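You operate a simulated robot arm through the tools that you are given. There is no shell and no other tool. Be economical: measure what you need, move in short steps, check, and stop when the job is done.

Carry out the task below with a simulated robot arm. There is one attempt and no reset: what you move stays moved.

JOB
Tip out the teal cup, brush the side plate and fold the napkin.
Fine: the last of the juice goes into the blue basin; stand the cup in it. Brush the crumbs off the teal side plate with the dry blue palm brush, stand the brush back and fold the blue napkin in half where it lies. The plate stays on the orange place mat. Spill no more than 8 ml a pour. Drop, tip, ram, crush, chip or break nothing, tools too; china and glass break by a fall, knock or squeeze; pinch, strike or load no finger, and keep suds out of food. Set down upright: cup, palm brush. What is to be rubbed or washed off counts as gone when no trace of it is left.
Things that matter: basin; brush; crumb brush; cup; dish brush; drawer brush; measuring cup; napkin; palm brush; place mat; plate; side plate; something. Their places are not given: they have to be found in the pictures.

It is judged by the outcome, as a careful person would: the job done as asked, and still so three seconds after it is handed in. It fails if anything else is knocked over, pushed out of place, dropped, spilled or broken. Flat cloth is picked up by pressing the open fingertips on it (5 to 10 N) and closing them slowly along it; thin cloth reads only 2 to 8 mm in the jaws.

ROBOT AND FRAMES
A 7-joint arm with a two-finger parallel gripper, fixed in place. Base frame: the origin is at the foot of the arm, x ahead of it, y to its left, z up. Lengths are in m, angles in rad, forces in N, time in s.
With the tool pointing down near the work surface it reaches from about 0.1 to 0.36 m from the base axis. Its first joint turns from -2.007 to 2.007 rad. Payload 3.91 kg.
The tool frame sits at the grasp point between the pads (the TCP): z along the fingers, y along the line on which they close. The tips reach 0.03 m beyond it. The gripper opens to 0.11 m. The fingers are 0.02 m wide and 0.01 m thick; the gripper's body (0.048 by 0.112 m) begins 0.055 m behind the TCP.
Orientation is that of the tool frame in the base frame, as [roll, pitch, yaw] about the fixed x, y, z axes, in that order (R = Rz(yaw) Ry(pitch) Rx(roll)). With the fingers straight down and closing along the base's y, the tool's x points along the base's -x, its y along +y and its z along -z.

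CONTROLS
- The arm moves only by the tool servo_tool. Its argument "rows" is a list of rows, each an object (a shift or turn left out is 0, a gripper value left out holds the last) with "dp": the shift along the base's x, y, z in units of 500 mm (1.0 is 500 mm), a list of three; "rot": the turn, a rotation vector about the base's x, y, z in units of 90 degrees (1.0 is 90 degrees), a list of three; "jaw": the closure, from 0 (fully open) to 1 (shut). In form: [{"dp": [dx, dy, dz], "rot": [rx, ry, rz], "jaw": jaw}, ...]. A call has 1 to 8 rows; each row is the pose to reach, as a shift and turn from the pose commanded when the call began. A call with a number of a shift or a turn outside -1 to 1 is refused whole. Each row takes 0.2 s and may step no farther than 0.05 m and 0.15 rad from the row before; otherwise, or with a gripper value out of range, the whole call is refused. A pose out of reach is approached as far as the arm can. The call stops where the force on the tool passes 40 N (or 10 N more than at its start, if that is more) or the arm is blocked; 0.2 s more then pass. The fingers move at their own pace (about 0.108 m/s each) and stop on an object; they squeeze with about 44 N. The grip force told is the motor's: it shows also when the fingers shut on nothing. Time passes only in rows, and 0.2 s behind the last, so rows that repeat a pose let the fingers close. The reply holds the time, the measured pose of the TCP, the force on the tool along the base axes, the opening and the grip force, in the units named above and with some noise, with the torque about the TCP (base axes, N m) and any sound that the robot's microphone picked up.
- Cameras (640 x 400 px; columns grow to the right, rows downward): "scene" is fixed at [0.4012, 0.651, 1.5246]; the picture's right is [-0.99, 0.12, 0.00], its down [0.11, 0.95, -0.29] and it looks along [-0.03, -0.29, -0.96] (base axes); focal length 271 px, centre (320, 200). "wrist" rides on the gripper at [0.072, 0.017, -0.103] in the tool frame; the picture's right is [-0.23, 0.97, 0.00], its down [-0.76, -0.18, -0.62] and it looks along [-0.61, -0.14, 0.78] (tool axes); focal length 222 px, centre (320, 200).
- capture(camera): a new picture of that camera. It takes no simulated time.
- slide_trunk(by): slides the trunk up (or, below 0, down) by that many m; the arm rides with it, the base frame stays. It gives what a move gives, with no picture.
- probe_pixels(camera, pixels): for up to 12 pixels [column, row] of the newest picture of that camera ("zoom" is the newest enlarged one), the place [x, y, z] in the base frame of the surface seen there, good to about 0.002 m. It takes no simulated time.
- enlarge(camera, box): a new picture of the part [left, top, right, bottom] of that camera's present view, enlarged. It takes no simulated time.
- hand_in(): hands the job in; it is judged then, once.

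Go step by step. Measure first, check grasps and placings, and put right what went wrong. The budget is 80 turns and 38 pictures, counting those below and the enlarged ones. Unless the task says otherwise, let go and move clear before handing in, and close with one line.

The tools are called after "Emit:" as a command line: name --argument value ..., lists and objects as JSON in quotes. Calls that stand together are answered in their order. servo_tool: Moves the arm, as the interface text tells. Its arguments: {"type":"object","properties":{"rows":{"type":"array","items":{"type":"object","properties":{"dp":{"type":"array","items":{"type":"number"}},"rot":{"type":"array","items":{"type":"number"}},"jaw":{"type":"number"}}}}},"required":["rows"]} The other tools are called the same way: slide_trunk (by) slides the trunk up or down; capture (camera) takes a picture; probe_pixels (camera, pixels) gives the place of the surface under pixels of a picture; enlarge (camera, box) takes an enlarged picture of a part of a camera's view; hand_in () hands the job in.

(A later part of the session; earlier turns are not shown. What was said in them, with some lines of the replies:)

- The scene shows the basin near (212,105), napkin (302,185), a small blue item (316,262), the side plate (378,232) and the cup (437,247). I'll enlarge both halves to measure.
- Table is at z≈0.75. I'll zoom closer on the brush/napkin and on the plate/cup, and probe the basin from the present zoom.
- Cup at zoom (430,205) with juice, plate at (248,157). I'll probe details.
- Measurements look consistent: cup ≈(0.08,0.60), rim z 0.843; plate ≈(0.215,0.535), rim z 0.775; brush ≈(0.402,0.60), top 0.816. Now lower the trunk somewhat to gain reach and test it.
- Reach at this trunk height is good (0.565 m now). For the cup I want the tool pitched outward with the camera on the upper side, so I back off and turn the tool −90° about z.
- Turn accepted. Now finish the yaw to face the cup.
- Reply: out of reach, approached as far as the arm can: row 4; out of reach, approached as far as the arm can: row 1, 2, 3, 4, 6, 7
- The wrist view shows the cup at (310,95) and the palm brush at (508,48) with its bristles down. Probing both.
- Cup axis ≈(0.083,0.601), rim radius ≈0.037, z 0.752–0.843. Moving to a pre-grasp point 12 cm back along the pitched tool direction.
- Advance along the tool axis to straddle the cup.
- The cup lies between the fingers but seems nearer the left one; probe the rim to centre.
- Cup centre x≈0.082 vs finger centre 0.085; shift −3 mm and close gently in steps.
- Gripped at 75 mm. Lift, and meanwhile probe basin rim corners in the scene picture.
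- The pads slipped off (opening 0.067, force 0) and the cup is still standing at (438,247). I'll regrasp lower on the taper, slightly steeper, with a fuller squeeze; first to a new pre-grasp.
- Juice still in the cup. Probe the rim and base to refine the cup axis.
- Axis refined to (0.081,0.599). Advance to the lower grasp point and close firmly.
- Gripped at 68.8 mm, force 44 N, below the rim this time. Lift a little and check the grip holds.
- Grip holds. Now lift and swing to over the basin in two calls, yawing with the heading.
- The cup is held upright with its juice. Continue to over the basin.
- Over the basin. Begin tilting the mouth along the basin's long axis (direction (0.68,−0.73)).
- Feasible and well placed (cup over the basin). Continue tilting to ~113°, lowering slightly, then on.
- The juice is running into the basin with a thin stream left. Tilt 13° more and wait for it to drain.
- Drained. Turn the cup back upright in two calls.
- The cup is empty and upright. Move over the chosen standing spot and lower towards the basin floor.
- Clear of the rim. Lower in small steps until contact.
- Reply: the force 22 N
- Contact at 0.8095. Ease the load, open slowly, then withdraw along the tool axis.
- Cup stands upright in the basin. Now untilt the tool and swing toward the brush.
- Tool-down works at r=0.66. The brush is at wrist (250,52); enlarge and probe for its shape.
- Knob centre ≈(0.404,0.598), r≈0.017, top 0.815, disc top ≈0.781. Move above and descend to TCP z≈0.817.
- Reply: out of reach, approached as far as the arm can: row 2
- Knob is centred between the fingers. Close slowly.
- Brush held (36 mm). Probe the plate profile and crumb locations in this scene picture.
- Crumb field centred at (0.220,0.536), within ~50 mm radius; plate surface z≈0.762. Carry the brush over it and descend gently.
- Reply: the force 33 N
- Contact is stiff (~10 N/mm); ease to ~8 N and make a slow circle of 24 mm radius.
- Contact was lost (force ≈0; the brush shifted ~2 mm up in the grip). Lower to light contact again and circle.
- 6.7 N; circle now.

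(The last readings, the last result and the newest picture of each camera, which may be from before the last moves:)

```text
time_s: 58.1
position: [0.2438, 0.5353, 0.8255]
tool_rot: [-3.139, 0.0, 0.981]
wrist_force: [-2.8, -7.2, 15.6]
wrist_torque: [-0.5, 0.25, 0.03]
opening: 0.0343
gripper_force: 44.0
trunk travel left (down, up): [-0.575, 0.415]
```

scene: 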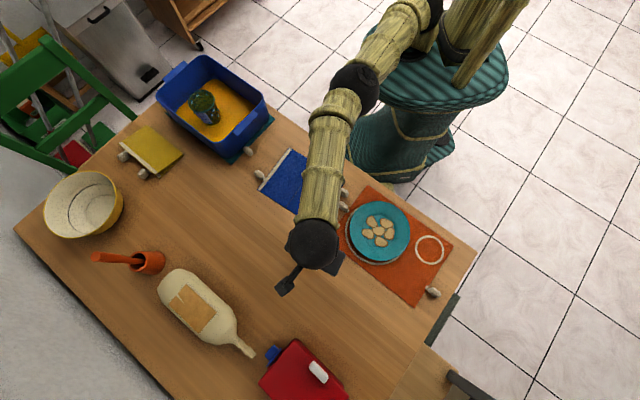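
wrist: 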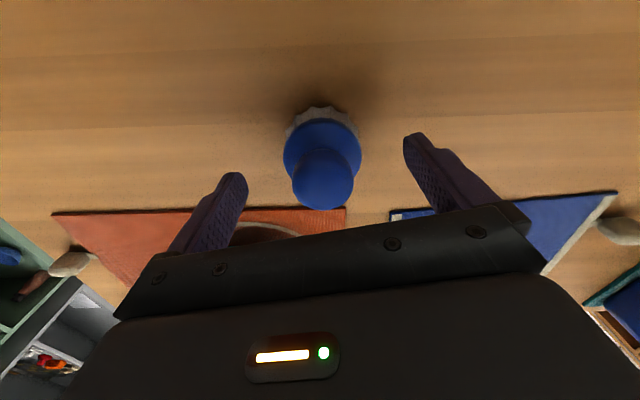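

Good rubbing contact. Add strokes through the middle and another ring.

Emit:
servo_tool --rows '[{"dp": [-0.048, 0, -0.001]}, {"dp": [-0.048, 0.048, -0.001]}, {"dp": [-0.048, 0, -0.001]}, {"dp": [-0.048, -0.048, -0.001]}, {"dp": [-0.088, -0.04, -0.001]}, {"dp": [-0.048, 0, -0.001]}, {"dp": [-0.008, 0.04, -0.001]}, {"dp": [0.008, 0, -0.001]}]'

Emit:
servo_tool --rows '[{"dp": [-0.016, 0.04, 0]}, {"dp": [-0.056, 0.056, 0]}, {"dp": [-0.096, 0.04, 0]}, {"dp": [-0.112, 0, 0]}, {"dp": [-0.096, -0.04, 0]}, {"dp": [-0.056, -0.056, 0]}, {"dp": [-0.016, -0.04, 0]}, {"dp": [0, 0, 0]}]'

Emit:
servo_tool --rows '[{"dp": [0, 0, 0.02]}, {"dp": [0.04, 0.02, 0.08]}, {"dp": [0.12, 0.04, 0.14]}, {"dp": [0.2, 0.06, 0.16]}, {"dp": [0.28, 0.09, 0.16]}, {"dp": [0.33, 0.12, 0.16]}]'

Emit:
enlarge --camera "scene" --box '[310, 180, 450, 290]'

```text
time_s: 60.0
position: [0.2466, 0.5351, 0.8248]
tool_rot: [-3.139, -0.006, 0.98]
wrist_force: [-3.2, 5.0, 25.8]
wrist_torque: [0.06, 0.32, 0.07]
opening: 0.0345
gripper_force: 44.1
trunk travel left (down, up): [-0.575, 0.415]
```

```text
time_s: 61.8
position: [0.2489, 0.5332, 0.8241]
tool_rot: [-3.141, 0.0, 0.978]
wrist_force: [-1.8, -7.7, 16.3]
wrist_torque: [-0.39, 0.21, -0.02]
opening: 0.0345
gripper_force: 44.1
trunk travel left (down, up): [-0.575, 0.415]
```

```text
refused: row 3 steps farther than a row can; nothing moved
```

```text
3.64 times, centred on (380, 235) of scene
```

zoom: 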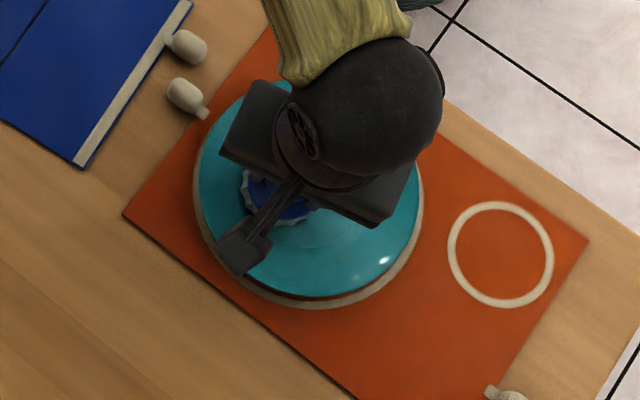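

Lift the brush clear toward its home and look at the plate.

Emit:
servo_tool --rows '[{"dp": [0, 0, 0.02]}, {"dp": [0.02, 0.01, 0.1]}, {"dp": [0.08, 0.03, 0.16]}, {"dp": [0.16, 0.05, 0.16]}, {"dp": [0.24, 0.08, 0.16]}, {"dp": [0.31, 0.13, 0.16]}, {"dp": [0.31, 0.13, 0.16]}]'

Emit:
enlarge --camera "scene" --box '[310, 180, 450, 290]'

```text
time_s: 63.4
position: [0.4018, 0.6002, 0.9033]
tool_rot: [-3.139, 0.002, 0.984]
wrist_force: [0.7, 1.1, -1.0]
wrist_torque: [-0.01, 0.0, 0.01]
opening: 0.0344
gripper_force: 44.0
trunk travel left (down, up): [-0.575, 0.415]
```

```text
3.64 times, centred on (380, 235) of scene
```

zoom: 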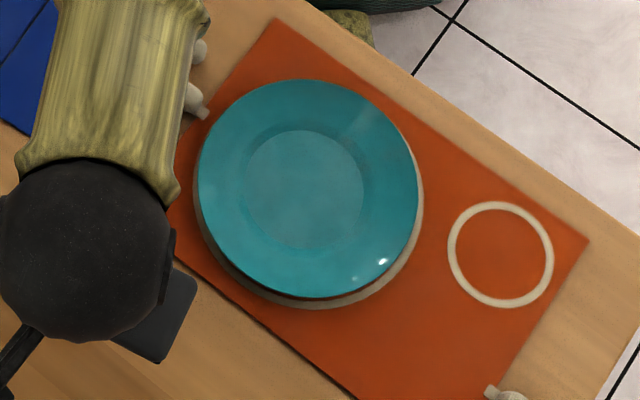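

Plate is clean and still on its mat ring. Stand the brush back at (0.403,0.599).

Emit:
servo_tool --rows '[{"dp": [0.004, -0.002, -0.08]}, {"dp": [0.004, -0.002, -0.14]}, {"dp": [0.004, -0.002, -0.162]}, {"dp": [0.004, -0.002, -0.17]}, {"dp": [0.004, -0.002, -0.174]}, {"dp": [0.004, -0.002, -0.174]}]'

Emit:
servo_tool --rows '[{"dp": [0, 0, -0.003]}, {"dp": [0, 0, -0.006]}]'

```text
time_s: 64.8
position: [0.4041, 0.6004, 0.8164]
tool_rot: [-3.138, 0.001, 0.98]
wrist_force: [0.5, -0.5, -1.1]
wrist_torque: [-0.01, -0.01, 0.0]
opening: 0.0345
gripper_force: 43.8
trunk travel left (down, up): [-0.575, 0.415]
```

```text
time_s: 65.3
position: [0.4053, 0.5995, 0.814]
tool_rot: [-3.14, -0.003, 0.982]
wrist_force: [0.5, -0.4, 1.6]
wrist_torque: [0.0, -0.05, 0.03]
opening: 0.0345
gripper_force: 44.1
trunk travel left (down, up): [-0.575, 0.415]
```

Light contact. Open slowly and rise.

Emit:
servo_tool --rows '[{"dp": [0, 0, -0.001]}, {"dp": [0, 0, -0.001], "jaw": 0.66}, {"dp": [0, 0, -0.001], "jaw": 0.6}, {"dp": [0, 0, -0.001], "jaw": 0.45}, {"dp": [0, 0, -0.001], "jaw": 0.25}, {"dp": [0, 0, -0.001], "jaw": 0.1}, {"dp": [0, 0, 0.04]}, {"dp": [0, 0, 0.12]}]'

Emit:
servo_tool --rows '[{"dp": [0, 0, 0.08]}, {"dp": [0.01, -0.08, 0.14]}, {"dp": [0.02, -0.16, 0.18]}, {"dp": [0.02, -0.25, 0.2]}, {"dp": [0.02, -0.34, 0.2]}, {"dp": [0.01, -0.42, 0.2]}, {"dp": [0, -0.48, 0.2]}, {"dp": [0, -0.48, 0.2]}]'

Emit:
capture --camera "wrist"

```text
time_s: 67.2
position: [0.4064, 0.6003, 0.8737]
tool_rot: [-3.138, 0.0, 0.981]
wrist_force: [-0.2, -0.1, -0.9]
wrist_torque: [0.01, -0.02, -0.01]
opening: 0.099
gripper_force: 0.1
trunk travel left (down, up): [-0.575, 0.415]
```

```text
refused: row 2 steps farther than a row can; nothing moved
```

```text
9 pictures are left
```

wrist: 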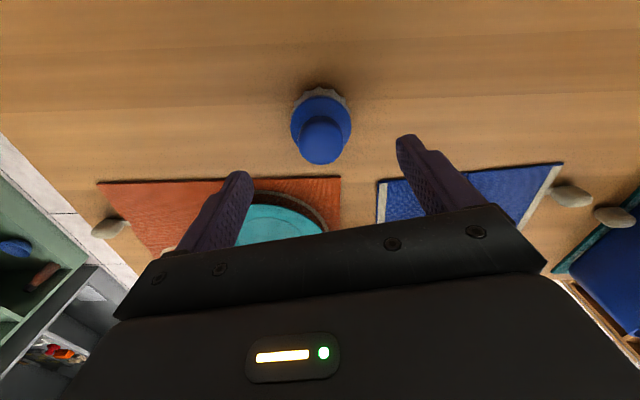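

Brush stands back at (320,125 wrist). Next the napkin: it has hems on both ends with pull-tabs and a crease; go hover near the outer tab (0.541,0.329) with the closing axis along the hem.

Emit:
servo_tool --rows '[{"dp": [0, 0, 0.08], "rot": [0, 0, 0.09]}, {"dp": [0.03, -0.08, 0.09], "rot": [0, 0, 0.18]}, {"dp": [0.06, -0.16, 0.09], "rot": [0, 0, 0.27]}, {"dp": [0.09, -0.24, 0.09], "rot": [0, 0, 0.36]}, {"dp": [0.12, -0.32, 0.09], "rot": [0, 0, 0.45]}, {"dp": [0.15, -0.4, 0.09], "rot": [0, 0, 0.54]}, {"dp": [0.19, -0.46, 0.09], "rot": [0, 0, 0.63]}, {"dp": [0.22, -0.5, 0.09], "rot": [0, 0, 0.72]}]'

Emit:
servo_tool --rows '[{"rot": [0, 0, 0.08]}, {"rot": [0, 0, 0.16]}, {"rot": [0, 0, 0.217]}, {"rot": [0, 0, 0.217]}]'

Emit:
capture --camera "wrist"

```text
time_s: 69.0
position: [0.5162, 0.3513, 0.9186]
tool_rot: [-3.138, 0.0, 2.113]
wrist_force: [0.2, -0.3, 0.0]
wrist_torque: [-0.01, -0.01, 0.04]
opening: 0.099
gripper_force: 0.1
trunk travel left (down, up): [-0.575, 0.415]
```

```text
time_s: 70.0
position: [0.515, 0.3492, 0.9186]
tool_rot: [-3.139, -0.001, 2.453]
wrist_force: [-0.1, -0.6, -0.3]
wrist_torque: [0.0, -0.01, -0.01]
opening: 0.099
gripper_force: 0.1
trunk travel left (down, up): [-0.575, 0.415]
```

```text
8 pictures are left
```

wrist: 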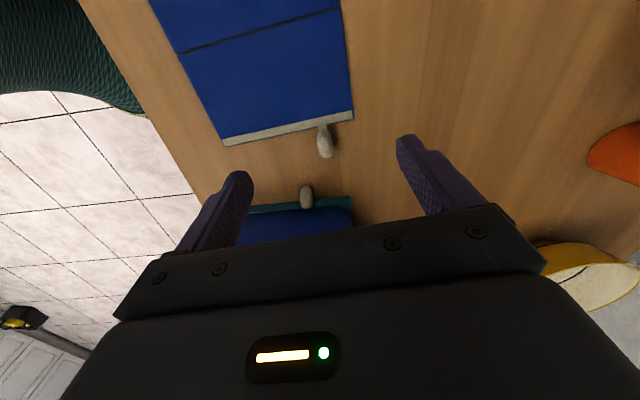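

Tab with stalk at wrist (325,140), attached to the hem. Enlarge it and probe tab and hem.

Emit:
enlarge --camera "wrist" --box '[210, 90, 370, 190]'

Emit:
probe_pixels --camera "wrist" --pixels '[[325, 141], [325, 154], [323, 130], [318, 143], [332, 141], [322, 124], [225, 141], [350, 115], [335, 118], [290, 90], [275, 30], [322, 118]]'

```text
4.00 times, centred on (290, 140) of wrist
```

zoom: 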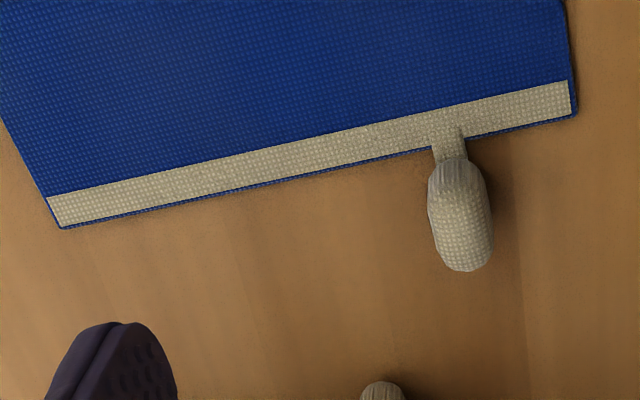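

```text
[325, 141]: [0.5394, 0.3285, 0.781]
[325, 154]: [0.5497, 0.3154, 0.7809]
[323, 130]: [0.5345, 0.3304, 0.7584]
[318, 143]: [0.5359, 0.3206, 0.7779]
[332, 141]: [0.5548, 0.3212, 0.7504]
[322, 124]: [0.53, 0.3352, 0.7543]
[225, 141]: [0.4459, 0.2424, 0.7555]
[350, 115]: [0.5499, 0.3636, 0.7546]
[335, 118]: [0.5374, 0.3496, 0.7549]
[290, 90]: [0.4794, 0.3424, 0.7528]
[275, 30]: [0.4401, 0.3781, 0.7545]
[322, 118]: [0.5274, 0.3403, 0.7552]
```

It is a fabric pull-tab (≈16 mm wide, 0.75–0.781) at about (0.544,0.321). Descend over it with ~50 mm opening.

Emit:
servo_tool --rows '[{"dp": [0.04, -0.038, 0], "jaw": 0.3}, {"dp": [0.06, -0.058, -0.04], "jaw": 0.5}, {"dp": [0.06, -0.058, -0.12], "jaw": 0.55}, {"dp": [0.06, -0.058, -0.2], "jaw": 0.55}, {"dp": [0.06, -0.058, -0.24], "jaw": 0.55}, {"dp": [0.06, -0.058, -0.265], "jaw": 0.55}, {"dp": [0.06, -0.058, -0.265], "jaw": 0.55}]'

Emit:
capture --camera "wrist"

```text
time_s: 71.5
position: [0.5445, 0.3217, 0.786]
tool_rot: [-3.138, -0.002, 2.452]
wrist_force: [0.3, 0.1, 0.0]
wrist_torque: [0.01, 0.02, -0.02]
opening: 0.0494
gripper_force: 0.0
trunk travel left (down, up): [-0.575, 0.415]
```

```text
6 pictures are left
```

wrist: 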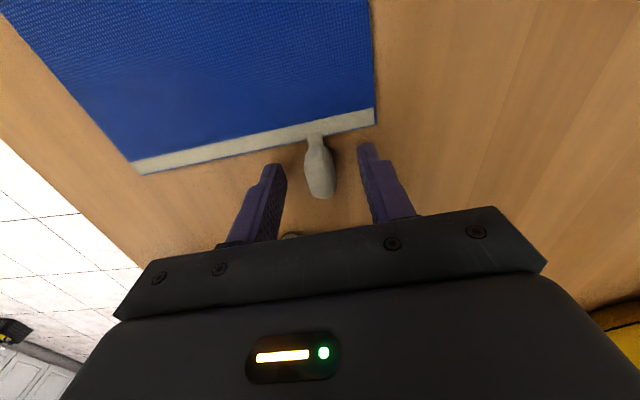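

Tab is centred between the fingers. Close on it slowly.

Emit:
servo_tool --rows '[{"jaw": 0.65}, {"jaw": 0.75}, {"jaw": 0.82}, {"jaw": 0.88}, {"jaw": 0.93}, {"jaw": 0.97}, {"jaw": 0.97}]'

Emit:
servo_tool --rows '[{"dp": [-0.008, 0.007, 0.031]}, {"dp": [-0.017, 0.0143, 0.0622]}, {"dp": [-0.041, 0.0345, 0.118]}, {"dp": [-0.041, 0.0345, 0.118]}]'

Emit:
capture --camera "scene"

```text
time_s: 73.2
position: [0.5441, 0.321, 0.7864]
tool_rot: [-3.139, -0.003, 2.452]
wrist_force: [0.8, 0.5, 0.8]
wrist_torque: [0.03, -0.03, -0.05]
opening: 0.0164
gripper_force: 44.2
trunk travel left (down, up): [-0.575, 0.415]
```

```text
time_s: 74.2
position: [0.5237, 0.3389, 0.8452]
tool_rot: [-3.139, -0.002, 2.453]
wrist_force: [0.2, -0.4, -0.8]
wrist_torque: [0.0, -0.06, 0.0]
opening: 0.0164
gripper_force: 43.9
trunk travel left (down, up): [-0.575, 0.415]
```

```text
5 pictures are left
```

scene: 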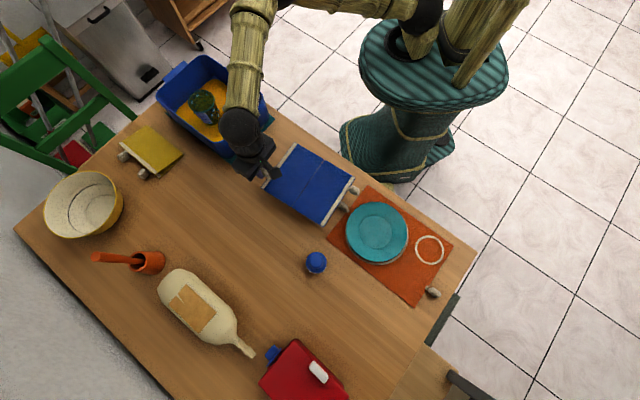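

The tab is held, but the far edge seems to have slid (tab now near (355,190)). Enlarge to see.

Emit:
enlarge --camera "scene" --box '[240, 130, 370, 240]'

Emit:
probe_pixels --camera "scene" --pixels '[[355, 190], [349, 180], [319, 222], [315, 188], [330, 165], [298, 208], [290, 165], [296, 148], [285, 185], [320, 205], [345, 207], [350, 186]]'

```text
3.64 times, centred on (305, 185) of scene
```

zoom: 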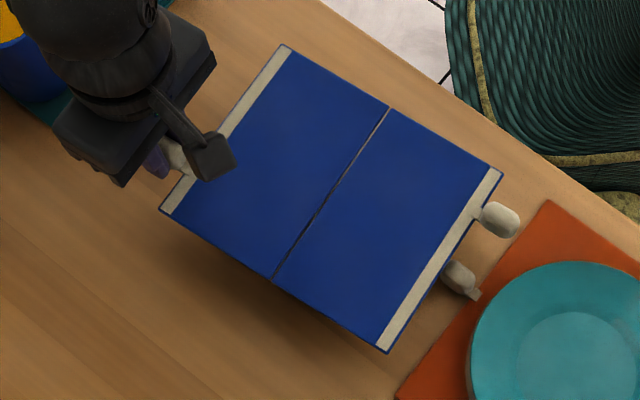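

```text
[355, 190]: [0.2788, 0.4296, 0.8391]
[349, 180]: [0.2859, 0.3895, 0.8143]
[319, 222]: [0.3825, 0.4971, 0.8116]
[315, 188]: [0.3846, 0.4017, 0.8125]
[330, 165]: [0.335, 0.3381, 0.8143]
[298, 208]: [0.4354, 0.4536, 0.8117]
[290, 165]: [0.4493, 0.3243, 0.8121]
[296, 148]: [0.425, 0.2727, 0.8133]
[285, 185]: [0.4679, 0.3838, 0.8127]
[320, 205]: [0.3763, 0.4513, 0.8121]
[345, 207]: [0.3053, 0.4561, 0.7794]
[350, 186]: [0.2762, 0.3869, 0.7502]
```

The two halves are hinged stiffly, so lifting the tab without turning raised the whole napkin flat. I set it back exactly where it lay; then I'll turn the tool with the panel about the crease.

Emit:
servo_tool --rows '[{"dp": [0.012, -0.01, -0.028]}, {"dp": [0.024, -0.0202, -0.0558]}, {"dp": [0.033, -0.0275, -0.087]}, {"dp": [0.038, -0.032, -0.106]}, {"dp": [0.041, -0.0345, -0.118]}, {"dp": [0.041, -0.0345, -0.118]}]'

Emit:
servo_tool --rows '[{"dp": [-0.0089, 0.0075, 0.035], "rot": [-0.0565, -0.0685, 0]}, {"dp": [-0.0216, 0.0181, 0.068], "rot": [-0.113, -0.137, 0]}, {"dp": [-0.0375, 0.0315, 0.0984], "rot": [-0.1695, -0.2055, 0]}]'

Emit:
probe_pixels --camera "scene" --pixels '[[345, 207]]'

```text
time_s: 75.5
position: [0.5448, 0.3213, 0.7861]
tool_rot: [-3.14, -0.001, 2.453]
wrist_force: [0.6, 0.4, 3.0]
wrist_torque: [0.2, 0.17, -0.03]
opening: 0.0168
gripper_force: 44.0
trunk travel left (down, up): [-0.575, 0.415]
```

```text
time_s: 76.3
position: [0.5262, 0.3366, 0.8371]
tool_rot: [-3.138, 0.419, 2.454]
wrist_force: [0.5, 0.0, 0.2]
wrist_torque: [0.06, -0.03, 0.02]
opening: 0.0165
gripper_force: 43.7
trunk travel left (down, up): [-0.575, 0.415]
```

```text
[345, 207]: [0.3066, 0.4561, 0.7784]
```

Pose tracked fine. Continue to 64°.

Emit:
servo_tool --rows '[{"dp": [-0.0191, 0.0161, 0.0272], "rot": [-0.0565, -0.0685, 0]}, {"dp": [-0.0408, 0.0343, 0.0508], "rot": [-0.113, -0.137, 0]}, {"dp": [-0.0649, 0.0545, 0.07], "rot": [-0.1695, -0.2055, 0]}, {"dp": [-0.0907, 0.0763, 0.0848], "rot": [-0.226, -0.274, 0]}, {"dp": [-0.1179, 0.0992, 0.0946], "rot": [-0.2825, -0.3425, 0]}]'

Emit:
enlarge --camera "scene" --box '[240, 130, 370, 240]'

```text
time_s: 77.5
position: [0.4667, 0.3863, 0.883]
tool_rot: [-3.141, 1.117, 2.451]
wrist_force: [0.1, 0.7, -0.6]
wrist_torque: [0.03, -0.01, 0.02]
opening: 0.0166
gripper_force: 43.9
trunk travel left (down, up): [-0.575, 0.415]
```

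```text
3.64 times, centred on (305, 185) of scene
```

zoom: 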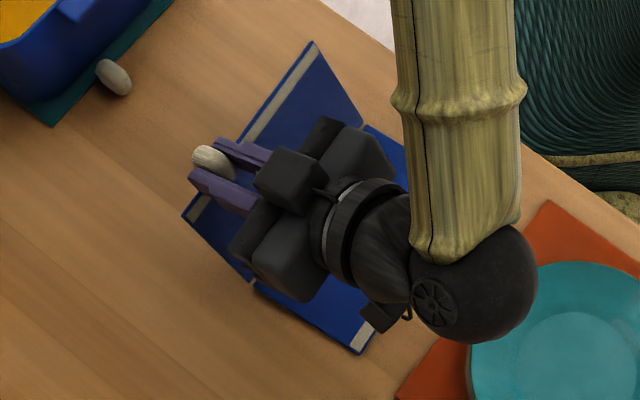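

The crease hinges correctly now. Continue past vertical to 96°.

Emit:
servo_tool --rows '[{"dp": [-0.0279, 0.0234, 0.0048], "rot": [-0.0565, -0.0685, 0]}, {"dp": [-0.0562, 0.0472, 0.0046], "rot": [-0.113, -0.137, 0]}, {"dp": [-0.084, 0.0706, -0.0008], "rot": [-0.1695, -0.2055, 0]}, {"dp": [-0.1111, 0.0933, -0.0112], "rot": [-0.226, -0.274, 0]}, {"dp": [-0.1111, 0.0933, -0.0112], "rot": [-0.226, -0.274, 0]}]'

```text
time_s: 78.8
position: [0.4119, 0.4331, 0.8779]
tool_rot: [0.0, 1.469, -0.692]
wrist_force: [0.3, 0.9, -1.4]
wrist_torque: [0.03, -0.04, 0.0]
opening: 0.017
gripper_force: 43.9
trunk travel left (down, up): [-0.575, 0.415]
```

At 96°. Release the tab and rise straight up so the panel can drop over.

Emit:
servo_tool --rows '[{"jaw": 0.8}, {"jaw": 0.55}, {"jaw": 0.45}, {"dp": [0, 0, 0.03], "jaw": 0.45}, {"dp": [0, 0, 0.09]}, {"dp": [0, 0, 0.16]}, {"dp": [-0.02, 0.02, 0.23]}]'

Emit:
enlarge --camera "scene" --box '[240, 130, 370, 240]'

```text
time_s: 80.3
position: [0.4018, 0.442, 0.9923]
tool_rot: [-0.002, 1.468, -0.695]
wrist_force: [0.7, 0.9, 0.2]
wrist_torque: [0.0, -0.01, 0.03]
opening: 0.0605
gripper_force: 0.1
trunk travel left (down, up): [-0.575, 0.415]
```

```text
3.64 times, centred on (305, 185) of scene
```

zoom: 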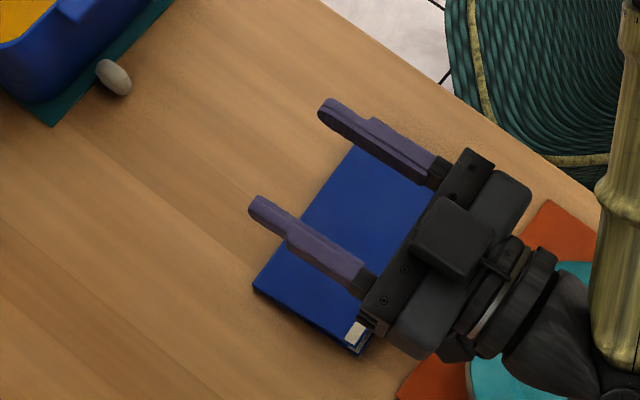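

The panel fell over: the napkin is folded. Move the arm up and clear, then check the whole scene.

Emit:
servo_tool --rows '[{"dp": [0, 0, 0.09]}, {"dp": [0, 0, 0.18]}, {"dp": [0, -0.02, 0.27]}, {"dp": [-0.03, -0.1, 0.3]}, {"dp": [-0.06, -0.19, 0.3]}, {"dp": [-0.1, -0.27, 0.3]}, {"dp": [-0.14, -0.34, 0.3]}]'

Emit:
capture --camera "scene"

```text
time_s: 82.0
position: [0.3311, 0.2729, 1.1421]
tool_rot: [0.004, 1.471, -0.687]
wrist_force: [-0.5, 0.0, -0.2]
wrist_torque: [0.01, -0.02, -0.02]
opening: 0.0602
gripper_force: 0.1
trunk travel left (down, up): [-0.575, 0.415]
```

```text
1 pictures are left
```

scene: 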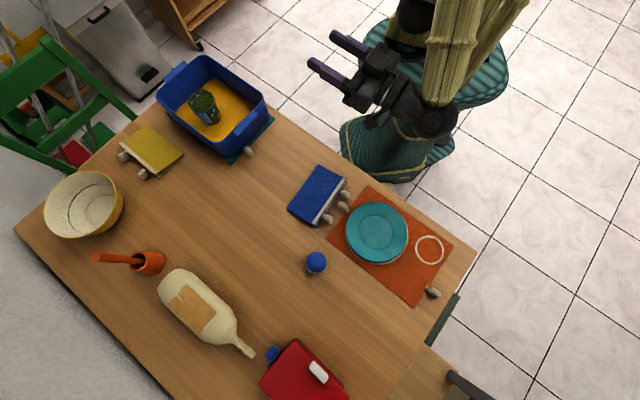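

The napkin is folded with both tabs on one side; plate clean, brush upright, cup standing in the basin. A last probe and closer look.

Emit:
probe_pixels --camera "scene" --pixels '[[318, 170], [293, 208], [343, 180], [316, 222], [318, 195], [327, 217], [345, 193], [316, 260], [376, 232], [205, 98]]'

Emit:
enlarge --camera "scene" --box '[270, 150, 460, 290]'

```text
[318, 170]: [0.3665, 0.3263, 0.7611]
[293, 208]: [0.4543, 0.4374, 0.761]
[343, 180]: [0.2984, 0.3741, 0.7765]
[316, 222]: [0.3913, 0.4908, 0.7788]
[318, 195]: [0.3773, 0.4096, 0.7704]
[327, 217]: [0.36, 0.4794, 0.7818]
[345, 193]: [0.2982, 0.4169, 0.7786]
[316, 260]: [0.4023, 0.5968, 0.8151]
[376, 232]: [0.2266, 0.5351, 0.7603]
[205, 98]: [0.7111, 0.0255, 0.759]
```

```text
2.86 times, centred on (365, 220) of scene
```

zoom: 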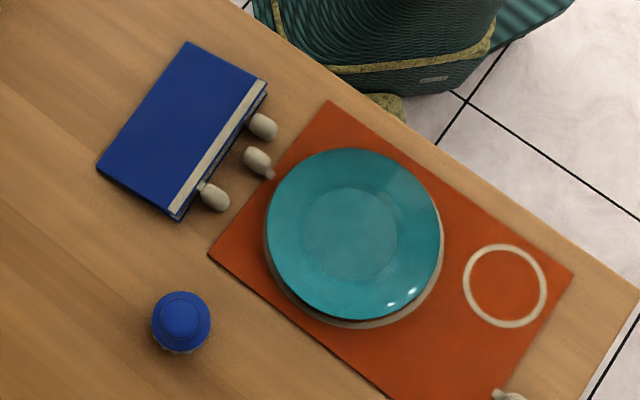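

Everything shows as asked: napkin folded in place, plate bare on the mat, brush upright, cup in the basin, arm clear. Handing in.

Emit:
hand_in

```text
The job is handed in.
```

The job is done and handed in: the juice is in the blue basin with the cup standing in it, the crumbs are off the teal plate, the brush is back upright where it stood, and the napkin is folded in half where it lay, with its free edge about 15 mm high because its pull-tab is folded under.
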